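You operate a simulated robot arm through the tools that you are given. There is no shell and no other tool. Be economical: measure what you need, move in short steps, check, and stop when the job is done.

You are at the controls of a simulated two-armed robot. One attempt, no reset.

## Task
Shelve the yellow mug and brush up the tea dust under it.
Fine: mug on the tea shelf; the purple brush is in the descale drawer and goes back; drawer shut. Set down upright: what you pick out, purple brush. Where these are worked on the way, their far stop is far enough and under half their travel is too little: descale drawer. What is to be rubbed or washed off counts as gone when no trace of it is left.

The check looks at the end state, three seconds after you hand in, the way a careful person would. Anything else that was tipped, shoved, dropped, spilled or broken makes it a failure.

## Robot
Two 7-joint arms with two-finger parallel grippers on one trunk, on a base that drives. Base frame: it is fixed to the floor where the robot stands at the start and does not move with it; the origin is under the middle of the robot, x ahead of it, y to its left, z up. Lengths are in mm, angles in degrees, forces in N, time in s.
The left shoulder is at the start at [50, 161, 1173], the right one opposite. With the tool pointing down near the work surface each hand reaches from about 100 to 380 mm from the robot's upright axis, wherever it stands, measured 20 degrees to its own side. Places, roughly: descale drawer [-1200, -400, 500]; descaler pack [-1250, -500, 500]; purple brush (4x4x24 cm) [-1200, -300, 500]; tea dust [500, 100, 900]; top of the tea shelf [500, 500, 600]. Payload 3.43 kg a hand.
The tool frame of a hand sits at the grasp point between the pads (the TCP): z along the fingers, y along the line on which they close. The tips reach 30 mm beyond it. Largest opening 94 mm; finger width 28, thickness 10; the body of the gripper, 50 by 96 mm, starts 55 mm behind the TCP.
Orientation is that of the tool frame in the base frame, as a unit quaternion [w, x, y, z]. With the fingers straight down and closing along the base's y, the tool's x points along the base's -x, its y along +y and its z along -z.

## Interface
- The arms move only by the tool servo_tool. It takes "left_motion", "right_motion" or both (then of equal length, played together; a hand with none holds still); each is a list of rows, each a list of 7 numbers: the shift along the tool's x, y, z in units of 25 mm (1.0 is 25 mm), then the turn, a rotation vector about the tool's x, y, z in units of 8 degrees (1.0 is 8 degrees), then the gripper command, from -1 (shut) to 1 (fully open), values between in proportion. In form: [[tx, ty, tz, ax, ay, az, grip], ...]. A call has 1 to 12 rows; each row shifts and turns the commanded pose from where the row before left it, along the tool's axes as they then stand. A call with a number of a shift or a turn outside -1 to 1 is refused whole. A row lasts 0.2 s, in which the tool goes at most 50 mm and 8.6 degrees; a call with a longer step from one row to the next is refused whole, and so is a gripper value outside its range. A pose out of reach is approached as far as the arm can. The call stops where the force on the tool passes 40 N (or 10 N more than at its start, if that is more) or the arm is blocked; 0.2 s more then pass. Each finger travels about 45 mm/s and halts on what it meets, pressing with about 26 N; the grip force reading is that of the motor and also rises with nothing between the fingers. The clock runs only during rows and for 0.2 s after the last one: add rows that do not move to give the fingers time. It gives the time, the measured TCP pose, the force on the tool (base axes), the opening and the grip force at its end, in the units of the frame above (readings bear some noise), with the torque about the TCP (base axes, N m) and any sound that the robot's microphone picked up, and new pictures: "show" is both (left out), scene, wrist or none (wrist: the cameras of the hands that moved).
- Cameras (640 x 400 px; columns grow to the right, rows downward): "scene" is now at [120.8, -27.6, 1289.6]; the picture's right is [-0.31, -0.95, 0.00], its down [-0.59, 0.19, -0.78] and it looks along [0.75, -0.24, -0.62] (base axes); focal length 214 px, centre (320, 200). "left" rides on the left gripper at [76, -14, -102] in its tool frame; the picture's right is [0.18, 0.98, 0.00], its down [-0.75, 0.14, -0.64] and it looks along [-0.63, 0.12, 0.77] (tool axes); focal length 243 px, centre (320, 200). "right" rides on the right gripper at [76, 14, -102] in its tool frame; the picture's right is [-0.18, 0.98, 0.00], its down [-0.75, -0.14, -0.64] and it looks along [-0.63, -0.12, 0.77] (tool axes); focal length 243 px, centre (320, 200). There is no depth. A picture from a camera that has moved, and an enlarged one, comes with that camera's place and axes in the base frame and with its lens.
- move_column(by): slides the trunk up (or, below 0, down) by that many mm; the arms and the scene camera ride with it, the base frame stays. It gives what a move gives, with no picture.
- drive_base(legs): drives the robot by 1 to 6 legs, each [ahead, left, turn to the left] in mm, mm and degrees, along the robot's own axes; the way and the turn of a leg run together, so that a leg with both is an arc; at most 1500 mm and 180 degrees a leg. The arms and the cameras ride along, it lands a little off, and it stops where it bumps. It gives what a move gives, and a new picture of the scene camera.
- aim_head(pan, tilt): turns the head with the scene camera to pan (to the left, within 80 degrees either way) and tilt (down, from -29 to 69), counted from straight ahead of the robot. It gives what a move gives, and a new picture of the scene camera.
- enlarge(camera, box): a new picture of the part [left, top, right, bottom] of that camera's present view, enlarged. The clock stands still meanwhile.
- close_job(): hands the job in; it is judged then, once.

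Work in short steps. Places have to be worked out from the pictures, the camera data and where the tool is seen: move nearer, look again, correct. Check each grasp and each placing, and mend what went wrong. You have 120 turns and 260 pictures in all, those below and enlarged ones among them. Open the grippers and draw the arms clear of the work before you hand the job in, unless the task says otherwise; then end with one line.

The tools are called after "Call:" by a JSON object that holds its "op" and its "data". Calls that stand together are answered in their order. servo_tool: Moves the arms, as the interface text tells. Its arguments: {"type":"object","properties":{"left_motion":{"type":"array"},"right_motion":{"type":"array"},"show":{"type":"string","enum":["both","scene","wrist","none"]}},"required":[]} The other tools are called the same way: move_column (by) slides the trunk up or down; drive_base (legs) drives the base; aim_head (pan, tilt) turns the head that bears the scene camera; enlarge (camera, box) takes an enlarged picture of a part of a camera's view; close_job () hands the job in.

At the start:

```text
clock: 0.0
left_eef_pos: [175.3, 222.0, 1335.7]
left_ee_rot: [0.0, 0.001, 1.0, 0.001]
left_wrist_force: [0.0, 0.1, -1.0]
left_wrist_torque: [-0.03, 0.02, -0.02]
left_width: 93.8
left_grasp_force: 0.1
right_eef_pos: [283.0, 33.0, 1230.8]
right_ee_rot: [0.001, 0.0, 1.0, 0.0]
right_wrist_force: [0.6, 0.5, -0.8]
right_wrist_torque: [0.01, -0.01, 0.01]
right_width: 94.0
right_grasp_force: 0.1
trunk travel left (down, up): [-200.0, 67.0]
robot x, y, heading: [-0.4, 3.0, 0.1]
head pan, tilt: [-18.2, 38.3]
```

scene: 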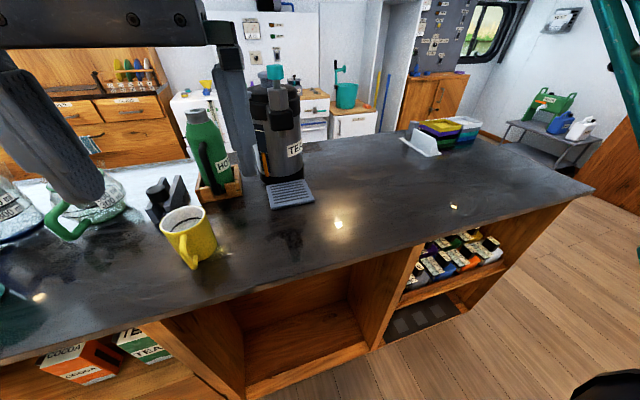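
right: 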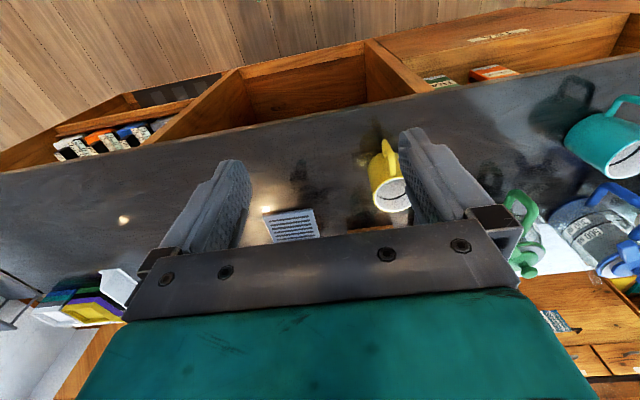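
left: 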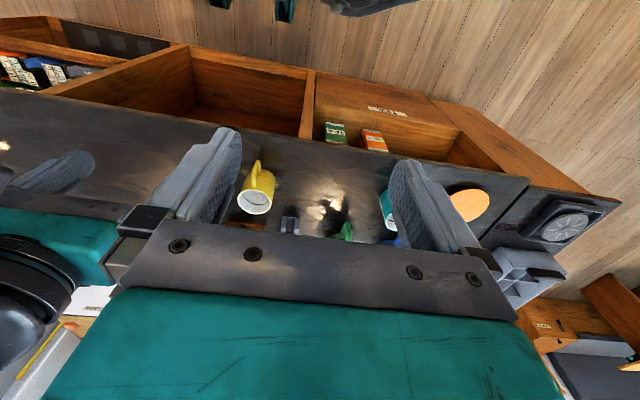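

I see a counter ahead with the yellow mug, and cubbies below it. I'll look left and down towards the tea shelf, then behind.

Call:
{"op": "aim_head", "data": {"pan": 40, "tilt": 45}}

Call:
{"op": "aim_head", "data": {"pan": 5, "tilt": 60}}

```text
clock: 1.3
left_eef_pos: [175.8, 223.6, 1335.9]
left_ee_rot: [-0.001, 0.001, 1.0, 0.0]
left_wrist_force: [-9.0, 22.6, -2.5]
left_wrist_torque: [-2.25, -0.85, -0.04]
left_width: 94.0
left_grasp_force: 0.0
right_eef_pos: [282.6, 31.5, 1231.5]
right_ee_rot: [0.001, 0.001, 1.0, 0.001]
right_wrist_force: [-0.3, -0.1, -0.3]
right_wrist_torque: [0.02, 0.0, 0.03]
right_width: 93.8
right_grasp_force: 0.0
trunk travel left (down, up): [-200.0, 67.0]
robot x, y, heading: [0.8, -1.6, 0.1]
head pan, tilt: [40.0, 45.0]
camera scene: at [106.1, 46.6, 1281.5], right [0.58, -0.82, 0.0], down [-0.56, -0.4, -0.72], along [0.59, 0.42, -0.69], focal length 214 px, centre (320, 200)
```

scene: 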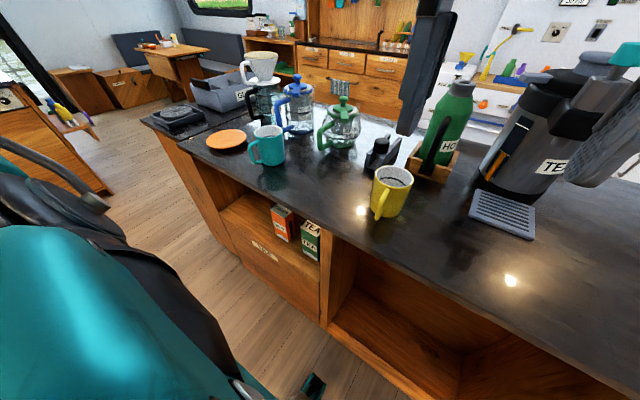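

```text
clock: 2.3
left_eef_pos: [175.4, 222.6, 1334.8]
left_ee_rot: [0.0, 0.0, 1.0, -0.001]
left_wrist_force: [-0.1, 0.3, -0.2]
left_wrist_torque: [0.01, -0.02, -0.02]
left_width: 94.0
left_grasp_force: 0.0
right_eef_pos: [284.5, 30.0, 1228.0]
right_ee_rot: [-0.002, 0.005, 1.0, -0.002]
right_wrist_force: [9.2, 3.7, -17.0]
right_wrist_torque: [-0.55, -0.31, -0.35]
right_width: 93.8
right_grasp_force: 0.0
trunk travel left (down, up): [-200.0, 67.0]
robot x, y, heading: [-2.1, -0.3, 0.1]
head pan, tilt: [5.0, 60.0]
camera scene: at [108.9, 36.7, 1276.5], right [0.47, -0.88, 0.0], down [-0.65, -0.35, -0.68], along [0.6, 0.32, -0.74], focal length 214 px, centre (320, 200)
```

scene: 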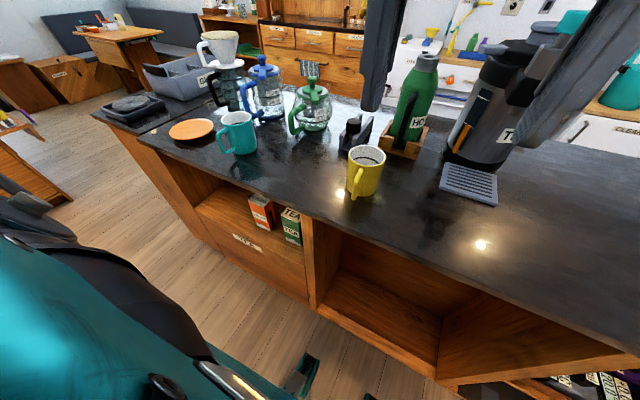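

The mug is at about (508,130), and the counter's front edge is near x=350. The head looks blocked by the right hand, so I'll move that hand right and re-aim.

Call:
{"op": "servo_tool", "data": {"right_motion": [[0, -1, 0, 0, 0, 0, 1], [0, -1, 0, 0, 0, 0, 1], [0, -1, 0, 0, 0, 0, 1], [0, -1, 0, 0, 0, 0, 1], [0, -1, 0, 0, 0, 0, 1], [0, -1, 0, 0, 0, 0, 1], [0, -1, 0, 0, 0, 0, 1], [0, -1, 0, 0, 0, 0, 1], [0, -1, 0, 0, 0, 0, 1]], "show": "none"}}

Call:
{"op": "aim_head", "data": {"pan": 20, "tilt": 50}}

```text
clock: 2.7
left_eef_pos: [177.0, 221.8, 1336.9]
left_ee_rot: [-0.001, 0.001, 1.0, 0.0]
left_wrist_force: [0.5, -0.4, -0.7]
left_wrist_torque: [-0.01, 0.03, -0.01]
left_width: 93.8
left_grasp_force: 0.0
right_eef_pos: [292.9, 13.5, 1224.3]
right_ee_rot: [-0.005, 0.021, 1.0, 0.0]
right_wrist_force: [20.7, 0.0, -22.7]
right_wrist_torque: [-0.07, 0.73, -0.09]
right_width: 94.0
right_grasp_force: 0.1
trunk travel left (down, up): [-200.0, 67.0]
robot x, y, heading: [-1.2, -2.2, 0.2]
head pan, tilt: [5.0, 60.0]
stopped in row 1 (right hand): the force on the tool passed its limit (the readings are from after the stop); the commanded pose is now the measured one
```

```text
clock: 3.4
left_eef_pos: [174.8, 223.5, 1335.9]
left_ee_rot: [0.0, 0.001, 1.0, 0.0]
left_wrist_force: [-0.5, 0.9, 0.0]
left_wrist_torque: [0.01, 0.03, 0.0]
left_width: 94.0
left_grasp_force: 0.1
right_eef_pos: [291.3, 17.9, 1227.7]
right_ee_rot: [-0.004, 0.022, 1.0, 0.004]
right_wrist_force: [31.4, 10.8, -15.2]
right_wrist_torque: [-1.44, 2.73, -1.08]
right_width: 93.8
right_grasp_force: 0.1
trunk travel left (down, up): [-200.0, 67.0]
robot x, y, heading: [1.8, 1.3, -0.0]
head pan, tilt: [20.0, 50.0]
camera scene: at [110.8, 31.0, 1275.2], right [0.41, -0.91, 0.0], down [-0.68, -0.3, -0.67], along [0.61, 0.27, -0.75], focal length 214 px, centre (320, 200)
```

scene: 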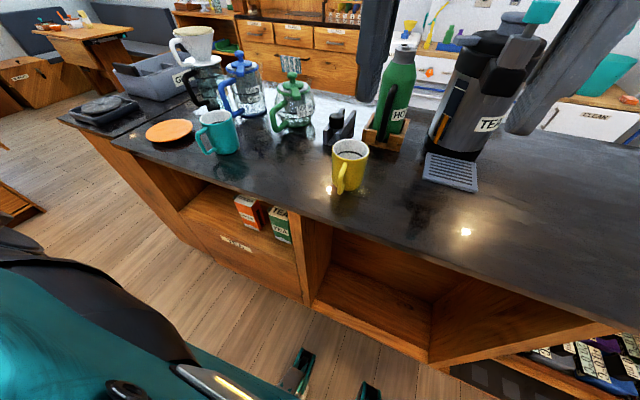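

The head is pressing on the right arm. I'll turn it back towards its start aim to free it.

Call:
{"op": "aim_head", "data": {"pan": 28, "tilt": 40}}

Call:
{"op": "servo_tool", "data": {"right_motion": [[-1, 0, 0, 0, 0, 0, 1], [-1, 0, 0, 0, 0, 0, 1]], "show": "none"}}

```text
clock: 4.2
left_eef_pos: [175.0, 223.5, 1336.4]
left_ee_rot: [0.0, 0.0, 1.0, 0.0]
left_wrist_force: [0.5, 0.2, 0.3]
left_wrist_torque: [-0.03, -0.02, 0.0]
left_width: 94.2
left_grasp_force: 0.0
right_eef_pos: [287.8, 17.7, 1228.3]
right_ee_rot: [-0.004, 0.014, 1.0, 0.002]
right_wrist_force: [-0.3, -0.7, -0.5]
right_wrist_torque: [0.0, 0.0, -0.03]
right_width: 94.2
right_grasp_force: 0.3
trunk travel left (down, up): [-200.0, 67.0]
robot x, y, heading: [-2.1, -0.6, 0.2]
head pan, tilt: [28.0, 40.0]
camera scene: at [113.9, 39.1, 1287.0], right [0.47, -0.88, 0.0], down [-0.57, -0.3, -0.77], along [0.68, 0.36, -0.64], focal length 214 px, centre (320, 200)
```

scene: 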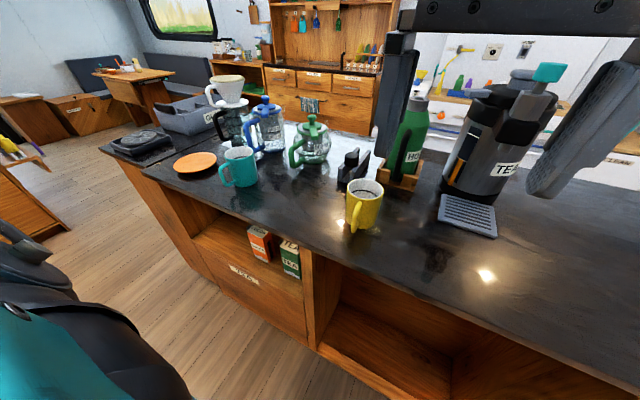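

```text
clock: 4.8
left_eef_pos: [176.2, 222.1, 1336.6]
left_ee_rot: [-0.001, 0.0, 1.0, 0.0]
left_wrist_force: [-0.5, 0.1, 0.1]
left_wrist_torque: [-0.01, -0.04, 0.04]
left_width: 94.0
left_grasp_force: 0.1
right_eef_pos: [337.6, 16.9, 1229.9]
right_ee_rot: [-0.004, 0.015, 1.0, 0.003]
right_wrist_force: [0.9, -0.5, -0.3]
right_wrist_torque: [0.02, -0.01, -0.03]
right_width: 93.7
right_grasp_force: 0.1
trunk travel left (down, up): [-200.0, 67.0]
robot x, y, heading: [-4.2, 3.1, 0.1]
head pan, tilt: [28.0, 40.0]
```

Free now. I'll move the right hand right.

Call:
{"op": "servo_tool", "data": {"right_motion": [[0, -1, 0, 0, 0, 0, 1], [0, -1, 0, 0, 0, 0, 1], [0, -1, 0, 0, 0, 0, 1], [0, -1, 0, 0, 0, 0, 1], [0, -1, 0, 0, 0, 0, 1], [0, -1, 0, 0, 0, 0, 1], [0, -1, 0, 0, 0, 0, 1], [0, -1, 0, 0, 0, 0, 1], [0, -1, 0, 0, 0, 0, 1]], "show": "none"}}

Call:
{"op": "aim_head", "data": {"pan": 15, "tilt": 45}}

```text
clock: 6.8
left_eef_pos: [175.9, 223.0, 1334.2]
left_ee_rot: [0.0, 0.0, 1.0, 0.0]
left_wrist_force: [-0.3, -1.0, -0.2]
left_wrist_torque: [0.04, 0.0, 0.01]
left_width: 93.8
left_grasp_force: 0.1
right_eef_pos: [330.9, -209.4, 1224.9]
right_ee_rot: [-0.004, 0.015, 1.0, 0.003]
right_wrist_force: [-0.6, -0.3, 0.3]
right_wrist_torque: [0.05, 0.01, -0.03]
right_width: 93.8
right_grasp_force: 0.1
trunk travel left (down, up): [-200.0, 67.0]
robot x, y, heading: [0.5, -3.3, -0.0]
head pan, tilt: [28.0, 40.0]
```

```text
clock: 7.5
left_eef_pos: [176.1, 224.7, 1336.4]
left_ee_rot: [0.0, 0.0, 1.0, 0.0]
left_wrist_force: [0.3, 0.4, 0.9]
left_wrist_torque: [0.04, -0.03, 0.02]
left_width: 94.2
left_grasp_force: 0.1
right_eef_pos: [331.4, -208.0, 1225.2]
right_ee_rot: [-0.004, 0.017, 1.0, 0.003]
right_wrist_force: [0.4, 0.3, -0.6]
right_wrist_torque: [0.02, 0.0, 0.03]
right_width: 94.1
right_grasp_force: 0.0
trunk travel left (down, up): [-200.0, 67.0]
robot x, y, heading: [-1.9, -2.3, -0.0]
head pan, tilt: [15.0, 45.0]
camera scene: at [117.4, 20.3, 1279.8], right [0.26, -0.97, 0.0], down [-0.68, -0.18, -0.71], along [0.68, 0.18, -0.71], focal length 214 px, centre (320, 200)
```

scene: 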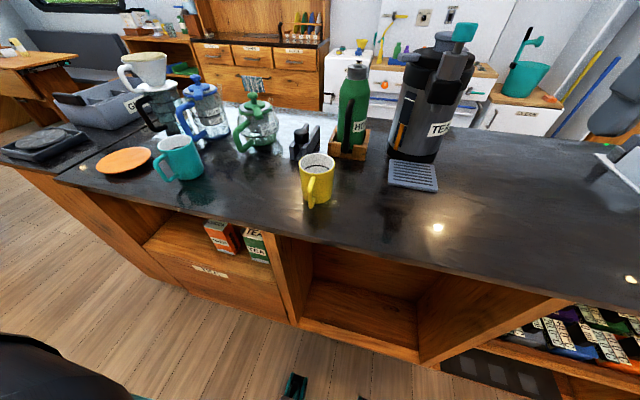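

Clear view now; I'll zoom on the mug and shelf.

Call:
{"op": "enlarge", "data": {"camera": "scene", "box": [240, 110, 400, 210]}}

Call:
{"op": "enlarge", "data": {"camera": "scene", "box": [70, 170, 310, 320]}}

```text
4.00 times, centred on (320, 160) of scene
camera zoom: at [117.4, 20.3, 1279.8], right [0.26, -0.97, 0.0], down [-0.68, -0.18, -0.71], along [0.68, 0.18, -0.71], focal length 858 px, centre (320, 360)
```

zoom: 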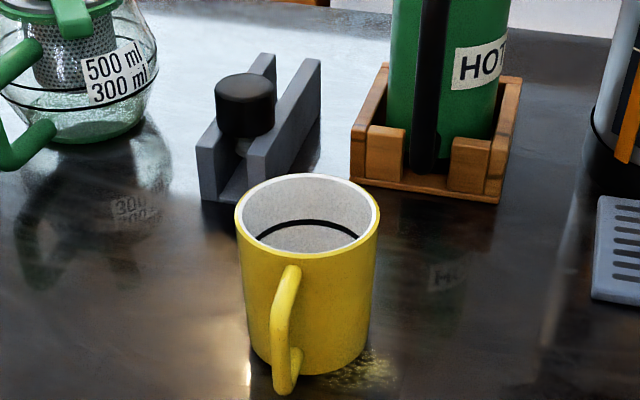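

```text
2.67 times, centred on (190, 245) of scene
camera zoom: at [117.4, 20.3, 1279.8], right [0.26, -0.97, 0.0], down [-0.68, -0.18, -0.71], along [0.68, 0.18, -0.71], focal length 572 px, centre (667, 80)
```

zoom: 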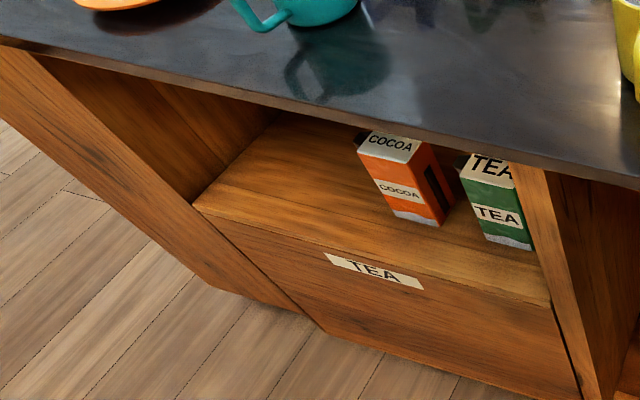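

The mug is at about (505,128), ~80 wide, with its handle towards me. The shelf floor is at z≈600 with its front at x≈367, and the boxes sit at y 270–490, so the free spot is near y≈620. I'll pitch the left hand 45° forward.

Call:
{"op": "servo_tool", "data": {"left_motion": [[0, 0, 1, 0, -0.9375, 0, 1], [0, 0, 1, 0, -0.9375, 0, 1], [0, 0, 1, 0, -0.9375, 0, 1], [0, 0, 1, 0, -0.9375, 0, 1], [0, 0, 1, 0, -0.9375, 0, 1], [0, 0, 1, 0, -0.9375, 0, 1]], "show": "both"}}

```text
clock: 8.9
left_eef_pos: [238.5, 221.2, 1255.0]
left_ee_rot: [0.383, 0.0, 0.924, 0.0]
left_wrist_force: [0.5, 0.2, 0.4]
left_wrist_torque: [-0.02, -0.01, 0.06]
left_width: 94.1
left_grasp_force: 0.0
left hand out of reach, approached as far as the arm can: row 5, 6
right_eef_pos: [331.3, -208.0, 1224.8]
right_ee_rot: [-0.004, 0.016, 1.0, 0.002]
right_wrist_force: [0.7, 0.4, 0.3]
right_wrist_torque: [0.02, -0.01, -0.02]
right_width: 93.8
right_grasp_force: 0.1
trunk travel left (down, up): [-200.0, 67.0]
robot x, y, heading: [0.3, 0.6, -0.1]
head pan, tilt: [15.0, 45.0]
camera scene: at [117.6, 20.3, 1279.7], right [0.26, -0.97, 0.0], down [-0.68, -0.18, -0.71], along [0.68, 0.18, -0.71], focal length 214 px, centre (320, 200)
camera left: at [113.9, 206.6, 1274.8], right [-0.13, 0.98, -0.13], down [0.08, 0.14, 0.99], along [0.99, 0.12, -0.1], focal length 243 px, centre (320, 200)
```

scene: 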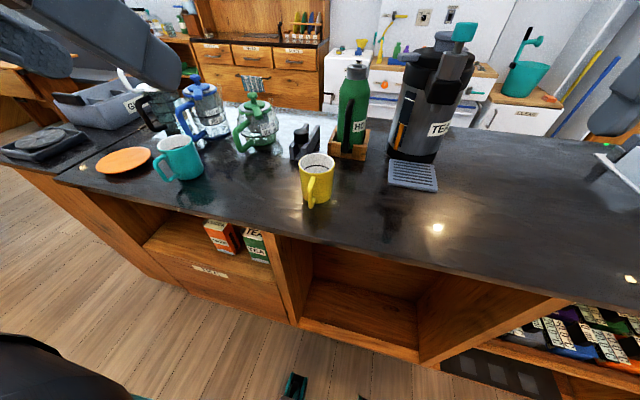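
left: 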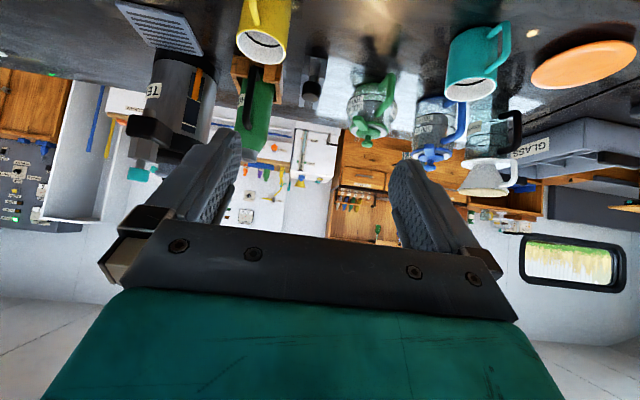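

Now I'll lower the hand and move it forward to a standoff in front of the mug.

Call:
{"op": "servo_tool", "data": {"left_motion": [[0.18, -0.39, 0.92, 0, 0, 0, 1], [0.18, -0.39, 0.92, 0, 0, 0, 1], [0.18, -0.39, 0.92, 0, 0, 0, 1], [0.18, -0.39, 0.92, 0, 0, 0, 1], [0.18, -0.39, 0.92, 0, 0, 0, 1], [0.18, -0.39, 0.92, 0, 0, 0, 1], [0.18, -0.39, 0.92, 0, 0, 0, 1], [0.18, -0.39, 0.92, 0, 0, 0, 1], [0.18, -0.39, 0.92, 0, 0, 0, 1], [0.18, -0.39, 0.92, 0, 0, 0, 1]], "show": "both"}}

```text
clock: 11.1
left_eef_pos: [392.3, 117.2, 1103.9]
left_ee_rot: [0.382, 0.001, 0.924, -0.001]
left_wrist_force: [0.0, 0.8, -0.5]
left_wrist_torque: [-0.02, -0.02, 0.02]
left_width: 94.0
left_grasp_force: 0.1
left hand out of reach, approached as far as the arm can: row 1, 2, 3, 4, 5
right_eef_pos: [332.2, -209.1, 1225.9]
right_ee_rot: [-0.004, 0.015, 1.0, 0.002]
right_wrist_force: [0.3, -0.8, 0.0]
right_wrist_torque: [0.01, 0.01, -0.01]
right_width: 93.9
right_grasp_force: 0.0
trunk travel left (down, up): [-200.0, 67.0]
robot x, y, heading: [3.8, -2.5, -0.0]
head pan, tilt: [15.0, 45.0]
camera scene: at [118.1, 20.3, 1279.7], right [0.26, -0.97, 0.0], down [-0.68, -0.18, -0.71], along [0.68, 0.18, -0.71], focal length 214 px, centre (320, 200)
camera left: at [266.4, 102.3, 1123.4], right [-0.13, 0.98, -0.13], down [0.08, 0.14, 0.99], along [0.99, 0.12, -0.1], focal length 243 px, centre (320, 200)
```

scene: 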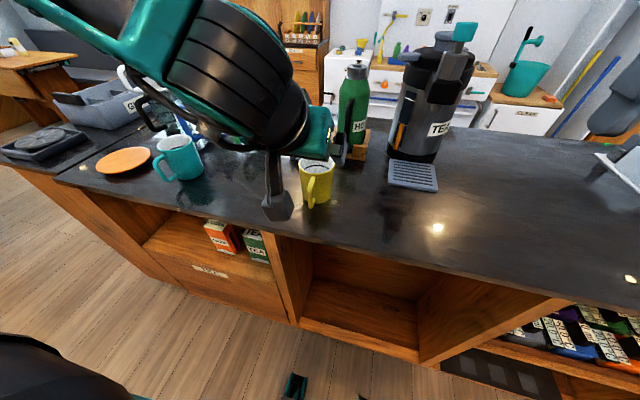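
left: 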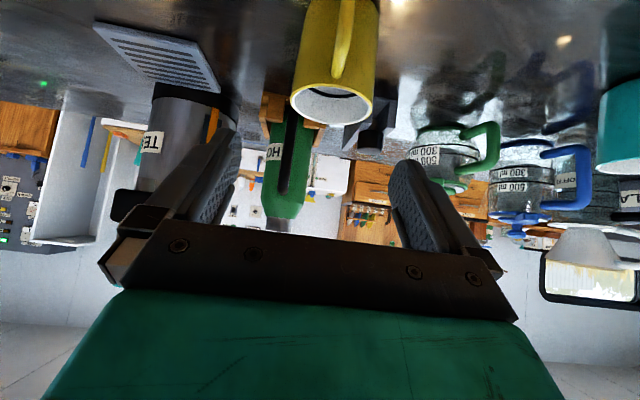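

From the wrist view, the mug rim is centred at about (508,131) and ~83 wide. I'll go to a standoff 100 mm back along the approach axis.

Call:
{"op": "servo_tool", "data": {"left_motion": [[0.22, 0.14, 0.67, 0, 0, 0, 1], [0.22, 0.14, 0.67, 0, 0, 0, 1], [0.22, 0.14, 0.67, 0, 0, 0, 1], [0.22, 0.14, 0.67, 0, 0, 0, 1], [0, 0, 0, 0, 0, 0, 1]], "show": "wrist"}}

Call:
{"op": "enlarge", "data": {"camera": "left", "box": [200, 0, 440, 150]}}

```text
clock: 12.3
left_eef_pos: [422.2, 131.9, 1041.3]
left_ee_rot: [0.383, 0.0, 0.924, -0.001]
left_wrist_force: [0.4, 0.6, -0.6]
left_wrist_torque: [0.0, 0.0, -0.03]
left_width: 94.0
left_grasp_force: 0.0
right_eef_pos: [331.4, -209.9, 1225.7]
right_ee_rot: [-0.004, 0.016, 1.0, 0.002]
right_wrist_force: [0.4, 1.0, 0.3]
right_wrist_torque: [0.01, 0.01, 0.01]
right_width: 94.1
right_grasp_force: 0.1
trunk travel left (down, up): [-200.0, 67.0]
robot x, y, heading: [-3.0, -2.2, -0.2]
head pan, tilt: [15.0, 45.0]
camera left: at [296.8, 117.4, 1060.5], right [-0.13, 0.98, -0.13], down [0.08, 0.14, 0.99], along [0.99, 0.12, -0.1], focal length 243 px, centre (320, 200)
```

left: 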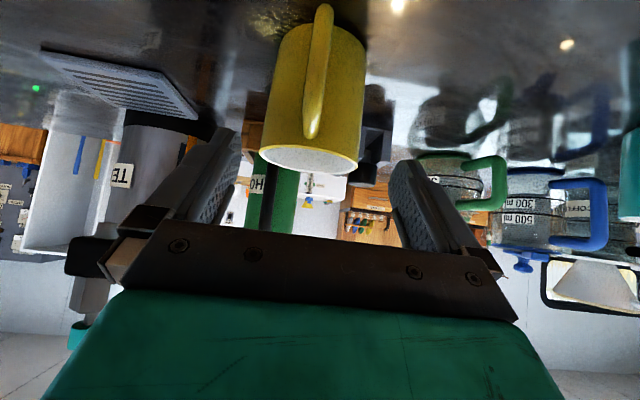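

```text
2.67 times, centred on (320, 75) of left
camera zoom: at [296.8, 117.4, 1060.5], right [-0.13, 0.98, -0.13], down [0.08, 0.14, 0.99], along [0.99, 0.12, -0.1], focal length 647 px, centre (320, 533)
```

zoom: 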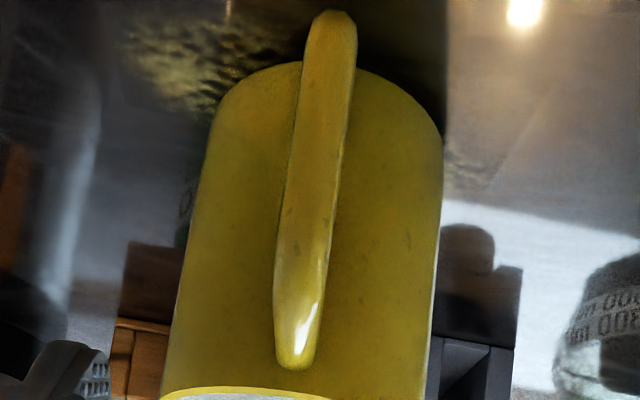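

The mug centre looks like y≈128. I'll shift by −3 mm and advance half way, then check the finger gaps.

Call:
{"op": "servo_tool", "data": {"left_motion": [[0, -0.12, 0.8, 0, 0, 0, 1], [0, 0, 0.8, 0, 0, 0, 1], [0, 0, 0.6, 0, 0, 0, 1], [0, 0, 0, 0, 0, 0, 1]], "show": "wrist"}}

Call:
{"op": "enlarge", "data": {"camera": "left", "box": [160, 20, 480, 220]}}

```text
clock: 13.3
left_eef_pos: [460.9, 126.8, 1000.3]
left_ee_rot: [0.383, 0.0, 0.924, 0.0]
left_wrist_force: [-0.4, 0.2, 0.7]
left_wrist_torque: [0.02, -0.02, 0.01]
left_width: 93.9
left_grasp_force: 0.0
right_eef_pos: [332.4, -208.7, 1226.4]
right_ee_rot: [-0.004, 0.015, 1.0, 0.003]
right_wrist_force: [0.4, 0.4, -0.2]
right_wrist_torque: [0.0, -0.03, 0.02]
right_width: 93.9
right_grasp_force: 0.0
trunk travel left (down, up): [-200.0, 67.0]
robot x, y, heading: [-2.6, 0.4, -0.1]
head pan, tilt: [15.0, 45.0]
camera left: at [336.1, 113.2, 1020.9], right [-0.13, 0.98, -0.13], down [0.08, 0.14, 0.99], along [0.99, 0.12, -0.1], focal length 243 px, centre (320, 200)
```

left: 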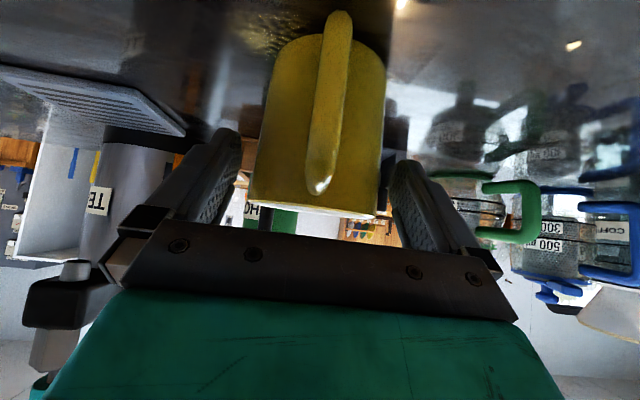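

```text
2.00 times, centred on (320, 120) of left
camera zoom: at [336.1, 113.2, 1020.9], right [-0.13, 0.98, -0.13], down [0.08, 0.14, 0.99], along [0.99, 0.12, -0.1], focal length 485 px, centre (320, 360)
```

zoom: 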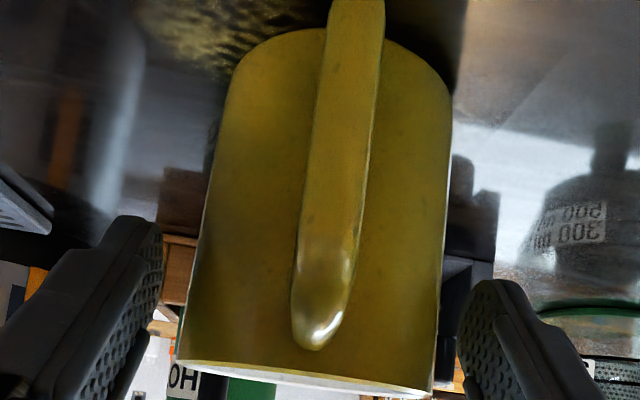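

Alignment looks good, so I'll advance 42 mm to straddle the mug.

Call:
{"op": "servo_tool", "data": {"left_motion": [[0, 0.02, 0.5, 0, 0, 0, 1], [0, 0.02, 0.5, 0, 0, 0, 1], [0, 0, 0.4, 0, 0, 0, 1], [0, 0, 0.28, 0, 0, 0, 1], [0, 0, 0, 0, 0, 0, 1]], "show": "both"}}

Call:
{"op": "enlarge", "data": {"camera": "scene", "box": [240, 110, 400, 210]}}

```text
clock: 14.2
left_eef_pos: [487.9, 130.9, 986.4]
left_ee_rot: [0.39, 0.003, 0.921, -0.008]
left_wrist_force: [-6.2, -1.1, 19.6]
left_wrist_torque: [-0.06, 0.99, 0.06]
left_width: 94.0
left_grasp_force: 0.1
left hand out of reach, approached as far as the arm can: row 3, 4
right_eef_pos: [329.4, -208.4, 1225.4]
right_ee_rot: [-0.003, 0.016, 1.0, 0.002]
right_wrist_force: [0.0, 0.4, 0.2]
right_wrist_torque: [-0.01, 0.03, -0.02]
right_width: 94.1
right_grasp_force: 0.1
trunk travel left (down, up): [-200.0, 67.0]
robot x, y, heading: [0.3, -0.1, 0.2]
head pan, tilt: [15.0, 45.0]
stopped in row 4 (left hand): the force on the tool passed its limit (the readings are from after the stop); the commanded pose is now the measured one
camera scene: at [116.1, 20.2, 1279.9], right [0.26, -0.97, 0.0], down [-0.68, -0.18, -0.71], along [0.68, 0.18, -0.71], focal length 214 px, centre (320, 200)
camera left: at [362.6, 117.2, 1004.0], right [-0.12, 0.98, -0.14], down [0.06, 0.15, 0.99], along [0.99, 0.11, -0.08], focal length 243 px, centre (320, 200)
```

scene: 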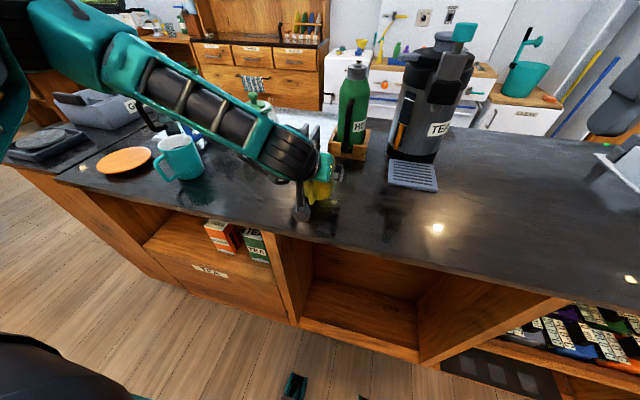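
left: 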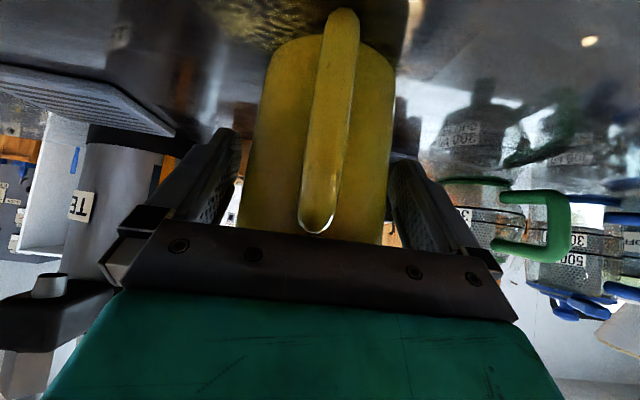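

```text
4.00 times, centred on (320, 160) of scene
camera zoom: at [116.1, 20.2, 1279.9], right [0.26, -0.97, 0.0], down [-0.68, -0.18, -0.71], along [0.68, 0.18, -0.71], focal length 858 px, centre (320, 360)
```

zoom: 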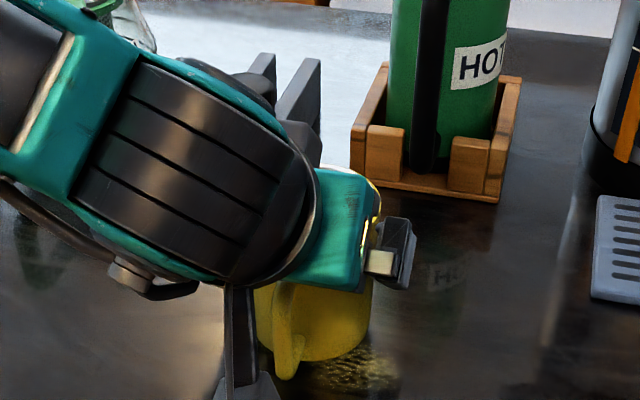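

The palm has touched the mug rim. I'll back off 5 mm and close on the mug.

Call:
{"op": "servo_tool", "data": {"left_motion": [[0, 0, -0.2, 0, 0, 0, 1], [0, 0, 0, 0, 0, 0, 0.6], [0, 0, 0, 0, 0, 0, 0.2], [0, 0, 0, 0, 0, 0, -1], [0, 0, 0, 0, 0, 0, -1], [0, 0, 0, 0, 0, 0, -1]], "show": "both"}}

```text
clock: 15.6
left_eef_pos: [484.6, 130.0, 985.8]
left_ee_rot: [0.387, 0.002, 0.922, -0.005]
left_wrist_force: [0.5, -0.3, 0.6]
left_wrist_torque: [-0.02, -0.01, -0.01]
left_width: 80.8
left_grasp_force: 26.2
right_eef_pos: [332.4, -208.4, 1225.4]
right_ee_rot: [-0.004, 0.015, 1.0, 0.002]
right_wrist_force: [-0.7, -0.1, 0.2]
right_wrist_torque: [0.02, 0.0, 0.01]
right_width: 93.9
right_grasp_force: 0.1
trunk travel left (down, up): [-200.0, 67.0]
robot x, y, heading: [0.1, -3.3, -0.1]
head pan, tilt: [15.0, 45.0]
camera scene: at [117.4, 20.3, 1279.7], right [0.26, -0.97, 0.0], down [-0.68, -0.18, -0.71], along [0.68, 0.18, -0.71], focal length 214 px, centre (320, 200)
camera left: at [358.8, 118.0, 1004.7], right [-0.12, 0.98, -0.14], down [0.07, 0.15, 0.99], along [0.99, 0.11, -0.09], focal length 243 px, centre (320, 200)
```

scene: 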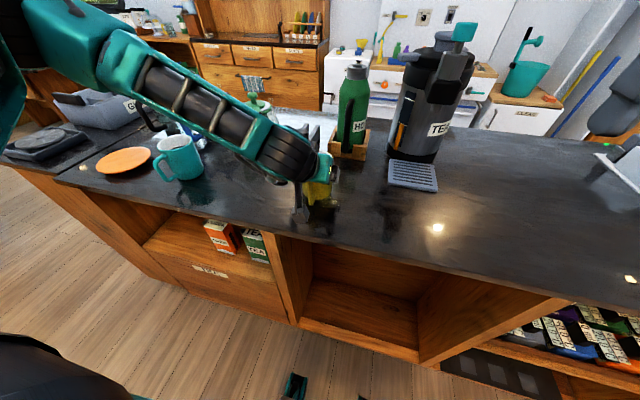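
left: 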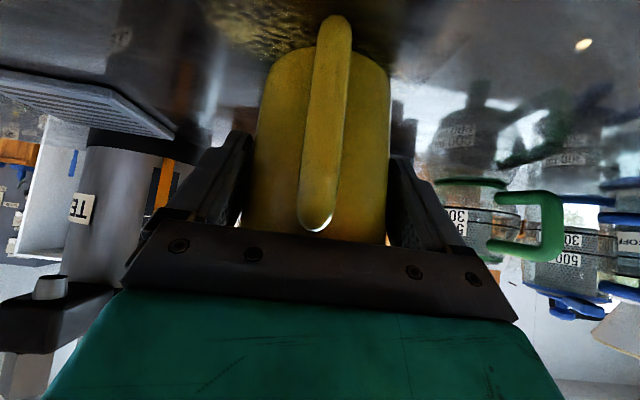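

Gripped at 80.8 mm. I'll lift straight up and look.

Call:
{"op": "servo_tool", "data": {"left_motion": [[-0.4, 0, -0.4, 0, 0, 0, -1], [-0.5, 0, -0.5, 0, 0, 0, -1], [-0.5, 0, -0.5, 0, 0, 0, -1], [-0.5, 0, -0.5, 0, 0, 0, -1], [-0.5, 0, -0.5, 0, 0, 0, -1]], "show": "both"}}

Call:
{"op": "enlarge", "data": {"camera": "scene", "box": [240, 110, 400, 210]}}

```text
clock: 16.8
left_eef_pos: [484.3, 130.9, 1070.3]
left_ee_rot: [0.386, 0.002, 0.922, -0.005]
left_wrist_force: [0.4, 0.2, -3.2]
left_wrist_torque: [0.02, -0.01, -0.01]
left_width: 80.9
left_grasp_force: 25.5
right_eef_pos: [330.6, -208.5, 1225.7]
right_ee_rot: [-0.003, 0.016, 1.0, 0.004]
right_wrist_force: [-0.4, -0.7, -0.1]
right_wrist_torque: [-0.01, -0.03, 0.02]
right_width: 94.1
right_grasp_force: 0.0
trunk travel left (down, up): [-200.0, 67.0]
robot x, y, heading: [1.6, -3.0, -0.1]
head pan, tilt: [15.0, 45.0]
camera scene: at [117.2, 20.2, 1279.7], right [0.26, -0.97, 0.0], down [-0.68, -0.18, -0.71], along [0.68, 0.18, -0.71], focal length 214 px, centre (320, 200)
camera left: at [358.9, 118.9, 1090.3], right [-0.12, 0.98, -0.14], down [0.07, 0.15, 0.99], along [0.99, 0.11, -0.09], focal length 243 px, centre (320, 200)
```

scene: 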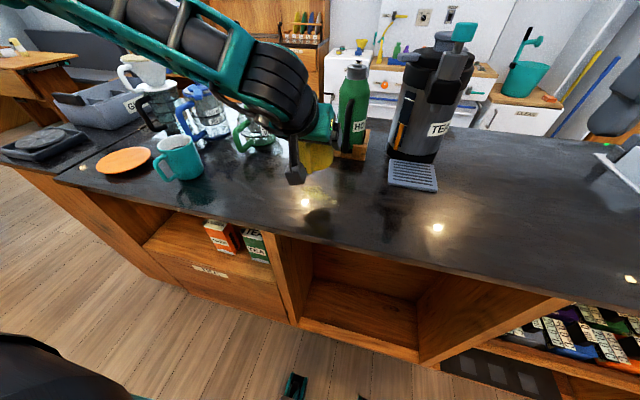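
left: 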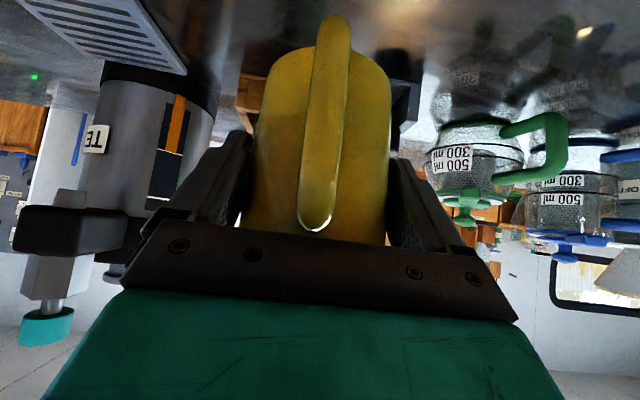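

```text
4.00 times, centred on (320, 160) of scene
camera zoom: at [117.2, 20.2, 1279.7], right [0.26, -0.97, 0.0], down [-0.68, -0.18, -0.71], along [0.68, 0.18, -0.71], focal length 858 px, centre (320, 360)
```

zoom: 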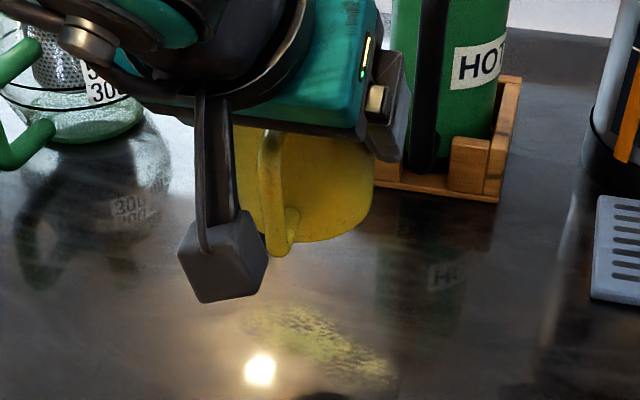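

Held firmly, with the dust patch seen at about (494,117). I'll back the base up 220 mm to clear the counter, then strafe left to the free end of the tea shelf.

Call:
{"op": "drive_base", "data": {"legs": [[-230, 0, 0], [0, 490, 0]]}}

Call:
{"op": "aim_head", "data": {"pan": 15, "tilt": 35}}

```text
clock: 21.1
left_eef_pos: [258.2, 616.2, 1071.1]
left_ee_rot: [0.387, 0.005, 0.922, -0.007]
left_wrist_force: [0.0, -0.2, -2.9]
left_wrist_torque: [0.0, -0.01, 0.01]
left_width: 81.0
left_grasp_force: 26.2
right_eef_pos: [103.6, 277.0, 1225.3]
right_ee_rot: [-0.004, 0.018, 1.0, 0.003]
right_wrist_force: [0.1, 0.0, -0.4]
right_wrist_torque: [-0.04, 0.02, 0.03]
right_width: 93.8
right_grasp_force: 0.1
trunk travel left (down, up): [-200.0, 67.0]
robot x, y, heading: [-226.3, 484.8, -0.2]
head pan, tilt: [15.0, 45.0]
camera scene: at [-109.8, 505.8, 1279.7], right [0.25, -0.97, 0.0], down [-0.68, -0.18, -0.71], along [0.68, 0.18, -0.71], focal length 214 px, centre (320, 200)
```

scene: 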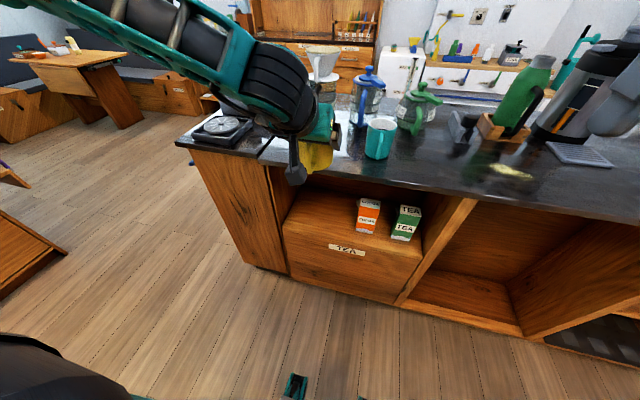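

```text
clock: 21.8
left_eef_pos: [258.8, 615.1, 1070.0]
left_ee_rot: [0.387, 0.005, 0.922, -0.007]
left_wrist_force: [0.1, 0.1, -2.0]
left_wrist_torque: [-0.01, 0.02, 0.05]
left_width: 80.6
left_grasp_force: 26.9
right_eef_pos: [102.3, 275.7, 1225.9]
right_ee_rot: [-0.003, 0.019, 1.0, 0.002]
right_wrist_force: [0.6, -0.4, -0.1]
right_wrist_torque: [-0.02, 0.04, 0.01]
right_width: 93.8
right_grasp_force: 0.1
trunk travel left (down, up): [-200.0, 67.0]
robot x, y, heading: [-225.5, 482.7, -0.3]
head pan, tilt: [15.0, 35.0]
camera scene: at [-103.3, 507.1, 1294.5], right [0.25, -0.97, 0.0], down [-0.56, -0.15, -0.82], along [0.79, 0.21, -0.57], focal length 214 px, centre (320, 200)
```

scene: 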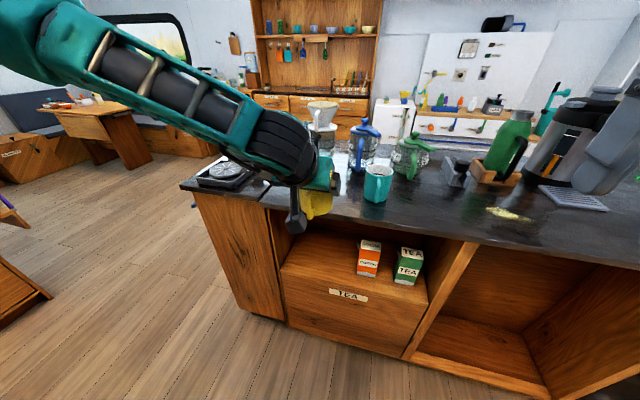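

The mug is in front of the free half of the shelf, clear of the counter. I'll lower the trunk.

Call:
{"op": "move_column", "data": {"by": -200}}

Call:
{"op": "servo_tool", "data": {"left_motion": [[0.6, 0, 0.6, 0, 0, 0, -1], [0.7, 0, 0.7, 0, 0, 0, -1], [0.7, 0, 0.7, 0, 0, 0, -1], [0.7, 0, 0.7, 0, 0, 0, -1], [0.4, 0, 0.4, 0, 0, 0, -1]], "show": "both"}}

```text
clock: 23.9
left_eef_pos: [257.2, 615.0, 870.3]
left_ee_rot: [0.386, 0.005, 0.922, -0.007]
left_wrist_force: [-0.4, 0.4, -2.6]
left_wrist_torque: [-0.02, 0.0, 0.0]
left_width: 80.9
left_grasp_force: 25.5
right_eef_pos: [102.5, 276.2, 1026.4]
right_ee_rot: [-0.003, 0.018, 1.0, 0.002]
right_wrist_force: [-0.3, -0.8, -0.1]
right_wrist_torque: [0.01, -0.01, 0.01]
right_width: 94.1
right_grasp_force: 0.1
trunk travel left (down, up): [0.0, 267.0]
robot x, y, heading: [-224.3, 488.8, -0.4]
head pan, tilt: [15.0, 35.0]
```

```text
clock: 25.1
left_eef_pos: [257.1, 622.1, 767.1]
left_ee_rot: [0.387, 0.005, 0.922, -0.007]
left_wrist_force: [-0.2, 0.0, -3.1]
left_wrist_torque: [-0.01, 0.01, -0.01]
left_width: 80.6
left_grasp_force: 26.2
left hand out of reach, approached as far as the arm can: row 5
right_eef_pos: [103.7, 276.0, 1025.1]
right_ee_rot: [-0.003, 0.019, 1.0, 0.003]
right_wrist_force: [-0.2, 0.3, -0.4]
right_wrist_torque: [-0.01, 0.0, -0.02]
right_width: 94.0
right_grasp_force: 0.0
trunk travel left (down, up): [0.0, 267.0]
robot x, y, heading: [-225.3, 488.1, -0.1]
head pan, tilt: [15.0, 35.0]
camera scene: at [-103.3, 507.1, 1094.5], right [0.25, -0.97, 0.0], down [-0.56, -0.15, -0.82], along [0.79, 0.21, -0.57], focal length 214 px, centre (320, 200)
camera left: at [132.0, 609.8, 786.4], right [-0.12, 0.98, -0.14], down [0.07, 0.15, 0.99], along [0.99, 0.1, -0.09], focal length 243 px, centre (320, 200)
```

scene: 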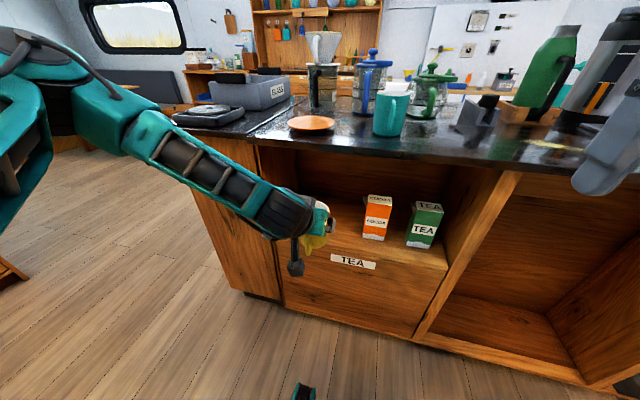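
left: 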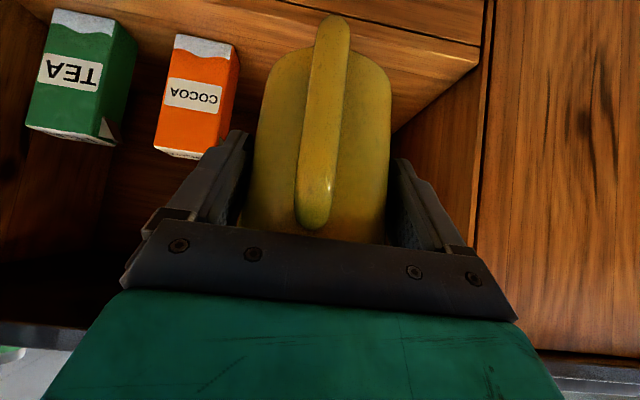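

I need the hand lower before going under the counter, but reach is limiting. I'll test retracting while lowering.

Call:
{"op": "servo_tool", "data": {"left_motion": [[0.8, 0, 0, 0, 0, 0, -1], [0.8, 0, 0, 0, 0, 0, -1], [0.8, 0, 0, 0, 0, 0, -1], [0.8, 0, 0, 0, 0, 0, -1]], "show": "wrist"}}

```text
clock: 26.1
left_eef_pos: [201.3, 645.6, 730.6]
left_ee_rot: [0.386, 0.006, 0.922, -0.008]
left_wrist_force: [0.0, 0.4, -3.4]
left_wrist_torque: [0.01, -0.01, 0.01]
left_width: 80.7
left_grasp_force: 26.0
left hand out of reach, approached as far as the arm can: row 1, 2, 3, 4
right_eef_pos: [102.1, 275.9, 1025.2]
right_ee_rot: [-0.004, 0.018, 1.0, 0.003]
right_wrist_force: [-0.4, 0.5, -0.1]
right_wrist_torque: [-0.03, 0.04, -0.01]
right_width: 93.8
right_grasp_force: 0.1
trunk travel left (down, up): [0.0, 267.0]
robot x, y, heading: [-225.1, 487.7, -0.3]
head pan, tilt: [15.0, 35.0]
camera left: at [75.2, 634.0, 748.8], right [-0.12, 0.98, -0.14], down [0.07, 0.15, 0.99], along [0.99, 0.1, -0.09], focal length 243 px, centre (320, 200)
```

left: 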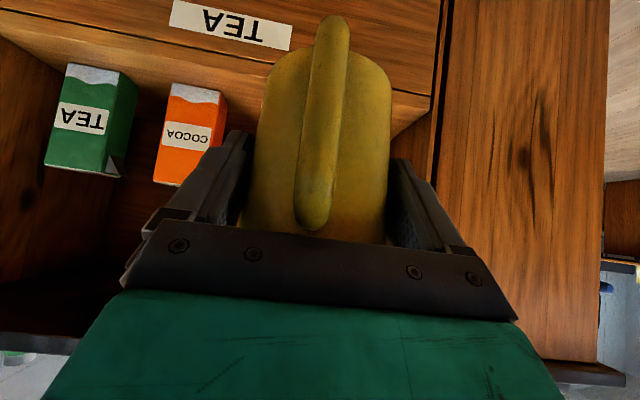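

The hand drifts left at the limit. I'll retract straight back to see whether that frees it.

Call:
{"op": "servo_tool", "data": {"left_motion": [[0.6, 0, -0.6, 0, 0, 0, -1], [0.6, 0, -0.6, 0, 0, 0, -1], [0.6, 0, -0.6, 0, 0, 0, -1], [0.6, 0, -0.6, 0, 0, 0, -1]], "show": "none"}}

Call:
{"op": "servo_tool", "data": {"left_motion": [[0.5, 0, 0.5, 0, 0, 0, -1], [0.5, 0, 0.5, 0, 0, 0, -1]], "show": "none"}}

```text
clock: 27.1
left_eef_pos: [146.3, 655.1, 729.2]
left_ee_rot: [0.387, 0.005, 0.922, -0.008]
left_wrist_force: [0.1, -0.1, -2.2]
left_wrist_torque: [-0.02, 0.01, -0.04]
left_width: 80.8
left_grasp_force: 25.7
left hand out of reach, approached as far as the arm can: row 2, 3, 4
right_eef_pos: [102.7, 275.3, 1025.2]
right_ee_rot: [-0.003, 0.018, 1.0, 0.002]
right_wrist_force: [1.0, 0.1, -0.5]
right_wrist_torque: [0.0, 0.0, 0.01]
right_width: 93.9
right_grasp_force: 0.0
trunk travel left (down, up): [0.0, 267.0]
robot x, y, heading: [-228.3, 486.1, -0.1]
head pan, tilt: [15.0, 35.0]
```

```text
clock: 27.7
left_eef_pos: [148.2, 664.5, 719.1]
left_ee_rot: [0.387, 0.004, 0.922, -0.006]
left_wrist_force: [-0.6, 0.0, -3.2]
left_wrist_torque: [0.0, 0.03, 0.0]
left_width: 80.5
left_grasp_force: 25.8
left hand out of reach, approached as far as the arm can: row 1, 2
right_eef_pos: [103.4, 275.7, 1026.1]
right_ee_rot: [-0.004, 0.018, 1.0, 0.003]
right_wrist_force: [-0.2, -1.3, -0.5]
right_wrist_torque: [0.02, 0.01, -0.01]
right_width: 94.0
right_grasp_force: 0.1
trunk travel left (down, up): [0.0, 267.0]
robot x, y, heading: [-227.2, 484.3, -0.2]
head pan, tilt: [15.0, 35.0]
```

I'll try moving farther to the left side and forward before lowering.

Call:
{"op": "servo_tool", "data": {"left_motion": [[-0.5, 0.8, 0.5, 0, 0, 0, -1], [-0.5, 0.8, 0.5, 0, 0, 0, -1], [-0.5, 0.8, 0.5, 0, 0, 0, -1], [-0.5, 0.8, 0.5, 0, 0, 0, -1]], "show": "none"}}

Call:
{"op": "servo_tool", "data": {"left_motion": [[0.5, 0, 0.5, 0, 0, 0, -1], [0.5, 0, 0.5, 0, 0, 0, -1], [0.5, 0, 0.5, 0, 0, 0, -1], [0.5, 0, 0.5, 0, 0, 0, -1]], "show": "both"}}

```text
clock: 28.7
left_eef_pos: [218.9, 744.5, 719.4]
left_ee_rot: [0.386, 0.004, 0.922, -0.006]
left_wrist_force: [0.5, 0.1, -2.9]
left_wrist_torque: [0.02, 0.0, -0.01]
left_width: 81.0
left_grasp_force: 26.1
right_eef_pos: [103.6, 276.1, 1025.0]
right_ee_rot: [-0.003, 0.018, 1.0, 0.002]
right_wrist_force: [-0.2, -0.2, -0.7]
right_wrist_torque: [0.03, -0.01, -0.02]
right_width: 94.1
right_grasp_force: 0.0
trunk travel left (down, up): [0.0, 267.0]
robot x, y, heading: [-225.8, 484.3, -0.1]
head pan, tilt: [15.0, 35.0]
```

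```text
clock: 29.7
left_eef_pos: [234.2, 742.0, 705.6]
left_ee_rot: [0.385, 0.005, 0.923, -0.007]
left_wrist_force: [1.5, -0.2, -4.1]
left_wrist_torque: [0.03, 0.01, -0.01]
left_width: 80.7
left_grasp_force: 26.1
left hand out of reach, approached as far as the arm can: row 1, 2, 3, 4
right_eef_pos: [102.7, 275.5, 1025.6]
right_ee_rot: [-0.003, 0.019, 1.0, 0.002]
right_wrist_force: [0.2, 0.0, 0.1]
right_wrist_torque: [0.0, -0.06, 0.02]
right_width: 94.1
right_grasp_force: 0.2
trunk travel left (down, up): [0.0, 267.0]
robot x, y, heading: [-225.8, 486.2, -0.4]
head pan, tilt: [15.0, 35.0]
camera scene: at [-103.4, 507.2, 1094.5], right [0.25, -0.97, 0.0], down [-0.55, -0.15, -0.82], along [0.79, 0.21, -0.57], focal length 214 px, centre (320, 200)
camera left: at [108.4, 729.7, 724.1], right [-0.12, 0.98, -0.14], down [0.08, 0.15, 0.99], along [0.99, 0.11, -0.09], focal length 243 px, centre (320, 200)
```

scene: 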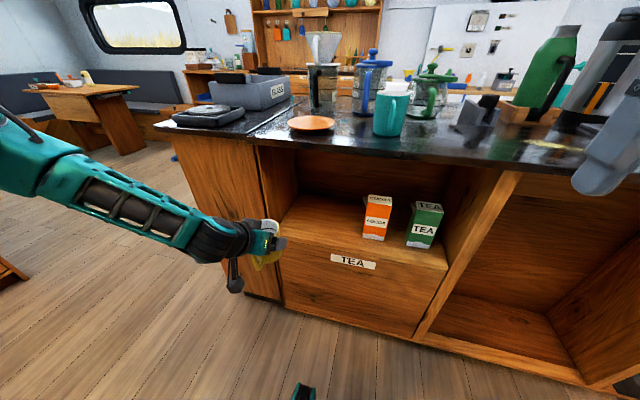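
left: 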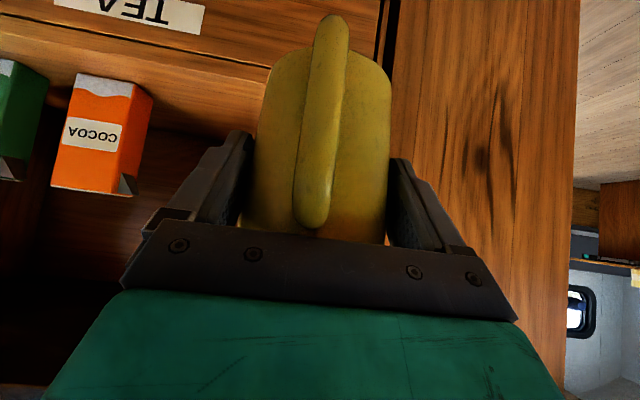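

I'll test yawing the hand to the right, since the forearm comes in from the left, and lower again.

Call:
{"op": "servo_tool", "data": {"left_motion": [[0, 0, 0, 0.59, 0, 0.59, -1], [0, 0, 0, 0.59, 0, 0.59, -1], [0, 0, 0, 0.59, 0, 0.59, -1], [0.5, 0, 0.5, 0, 0, 0, -1], [0.5, 0, 0.5, 0, 0, 0, -1], [0.5, 0, 0.5, 0, 0, 0, -1]], "show": "none"}}

```text
clock: 31.1
left_eef_pos: [237.3, 753.5, 699.0]
left_ee_rot: [0.379, 0.166, 0.907, -0.072]
left_wrist_force: [-0.5, -0.3, -3.0]
left_wrist_torque: [0.02, -0.03, -0.01]
left_width: 80.5
left_grasp_force: 25.8
left hand out of reach, approached as far as the arm can: row 1, 4, 5, 6
right_eef_pos: [103.5, 275.7, 1026.1]
right_ee_rot: [-0.003, 0.018, 1.0, 0.003]
right_wrist_force: [0.2, 0.1, -0.2]
right_wrist_torque: [-0.01, -0.04, 0.0]
right_width: 94.0
right_grasp_force: 0.2
trunk travel left (down, up): [0.0, 267.0]
robot x, y, heading: [-229.8, 483.2, -0.1]
head pan, tilt: [15.0, 35.0]
```

Little gain. I'll test yawing left instead.

Call:
{"op": "servo_tool", "data": {"left_motion": [[0, 0, 0, -0.7, 0, -0.7, -1], [0, 0, 0, -0.7, 0, -0.7, -1], [0, 0, 0, -0.7, 0, -0.7, -1], [0, 0, 0, -0.7, 0, -0.7, -1], [0, 0, 0, -0.7, 0, -0.7, -1], [0.5, 0, 0.5, 0, 0, 0, -1], [0.5, 0, 0.5, 0, 0, 0, -1], [0.5, 0, 0.5, 0, 0, 0, -1]], "show": "none"}}

```text
clock: 32.9
left_eef_pos: [236.1, 768.5, 670.9]
left_ee_rot: [0.381, -0.152, 0.91, 0.058]
left_wrist_force: [-0.4, 0.1, -3.0]
left_wrist_torque: [-0.01, 0.03, -0.04]
left_width: 80.6
left_grasp_force: 26.1
left hand out of reach, approached as far as the arm can: row 1, 7, 8
right_eef_pos: [102.2, 275.1, 1025.8]
right_ee_rot: [-0.004, 0.018, 1.0, 0.002]
right_wrist_force: [-0.1, 0.3, 0.3]
right_wrist_torque: [0.0, -0.02, 0.01]
right_width: 93.9
right_grasp_force: 0.0
trunk travel left (down, up): [0.0, 267.0]
robot x, y, heading: [-223.2, 485.2, -0.4]
head pan, tilt: [15.0, 35.0]
```

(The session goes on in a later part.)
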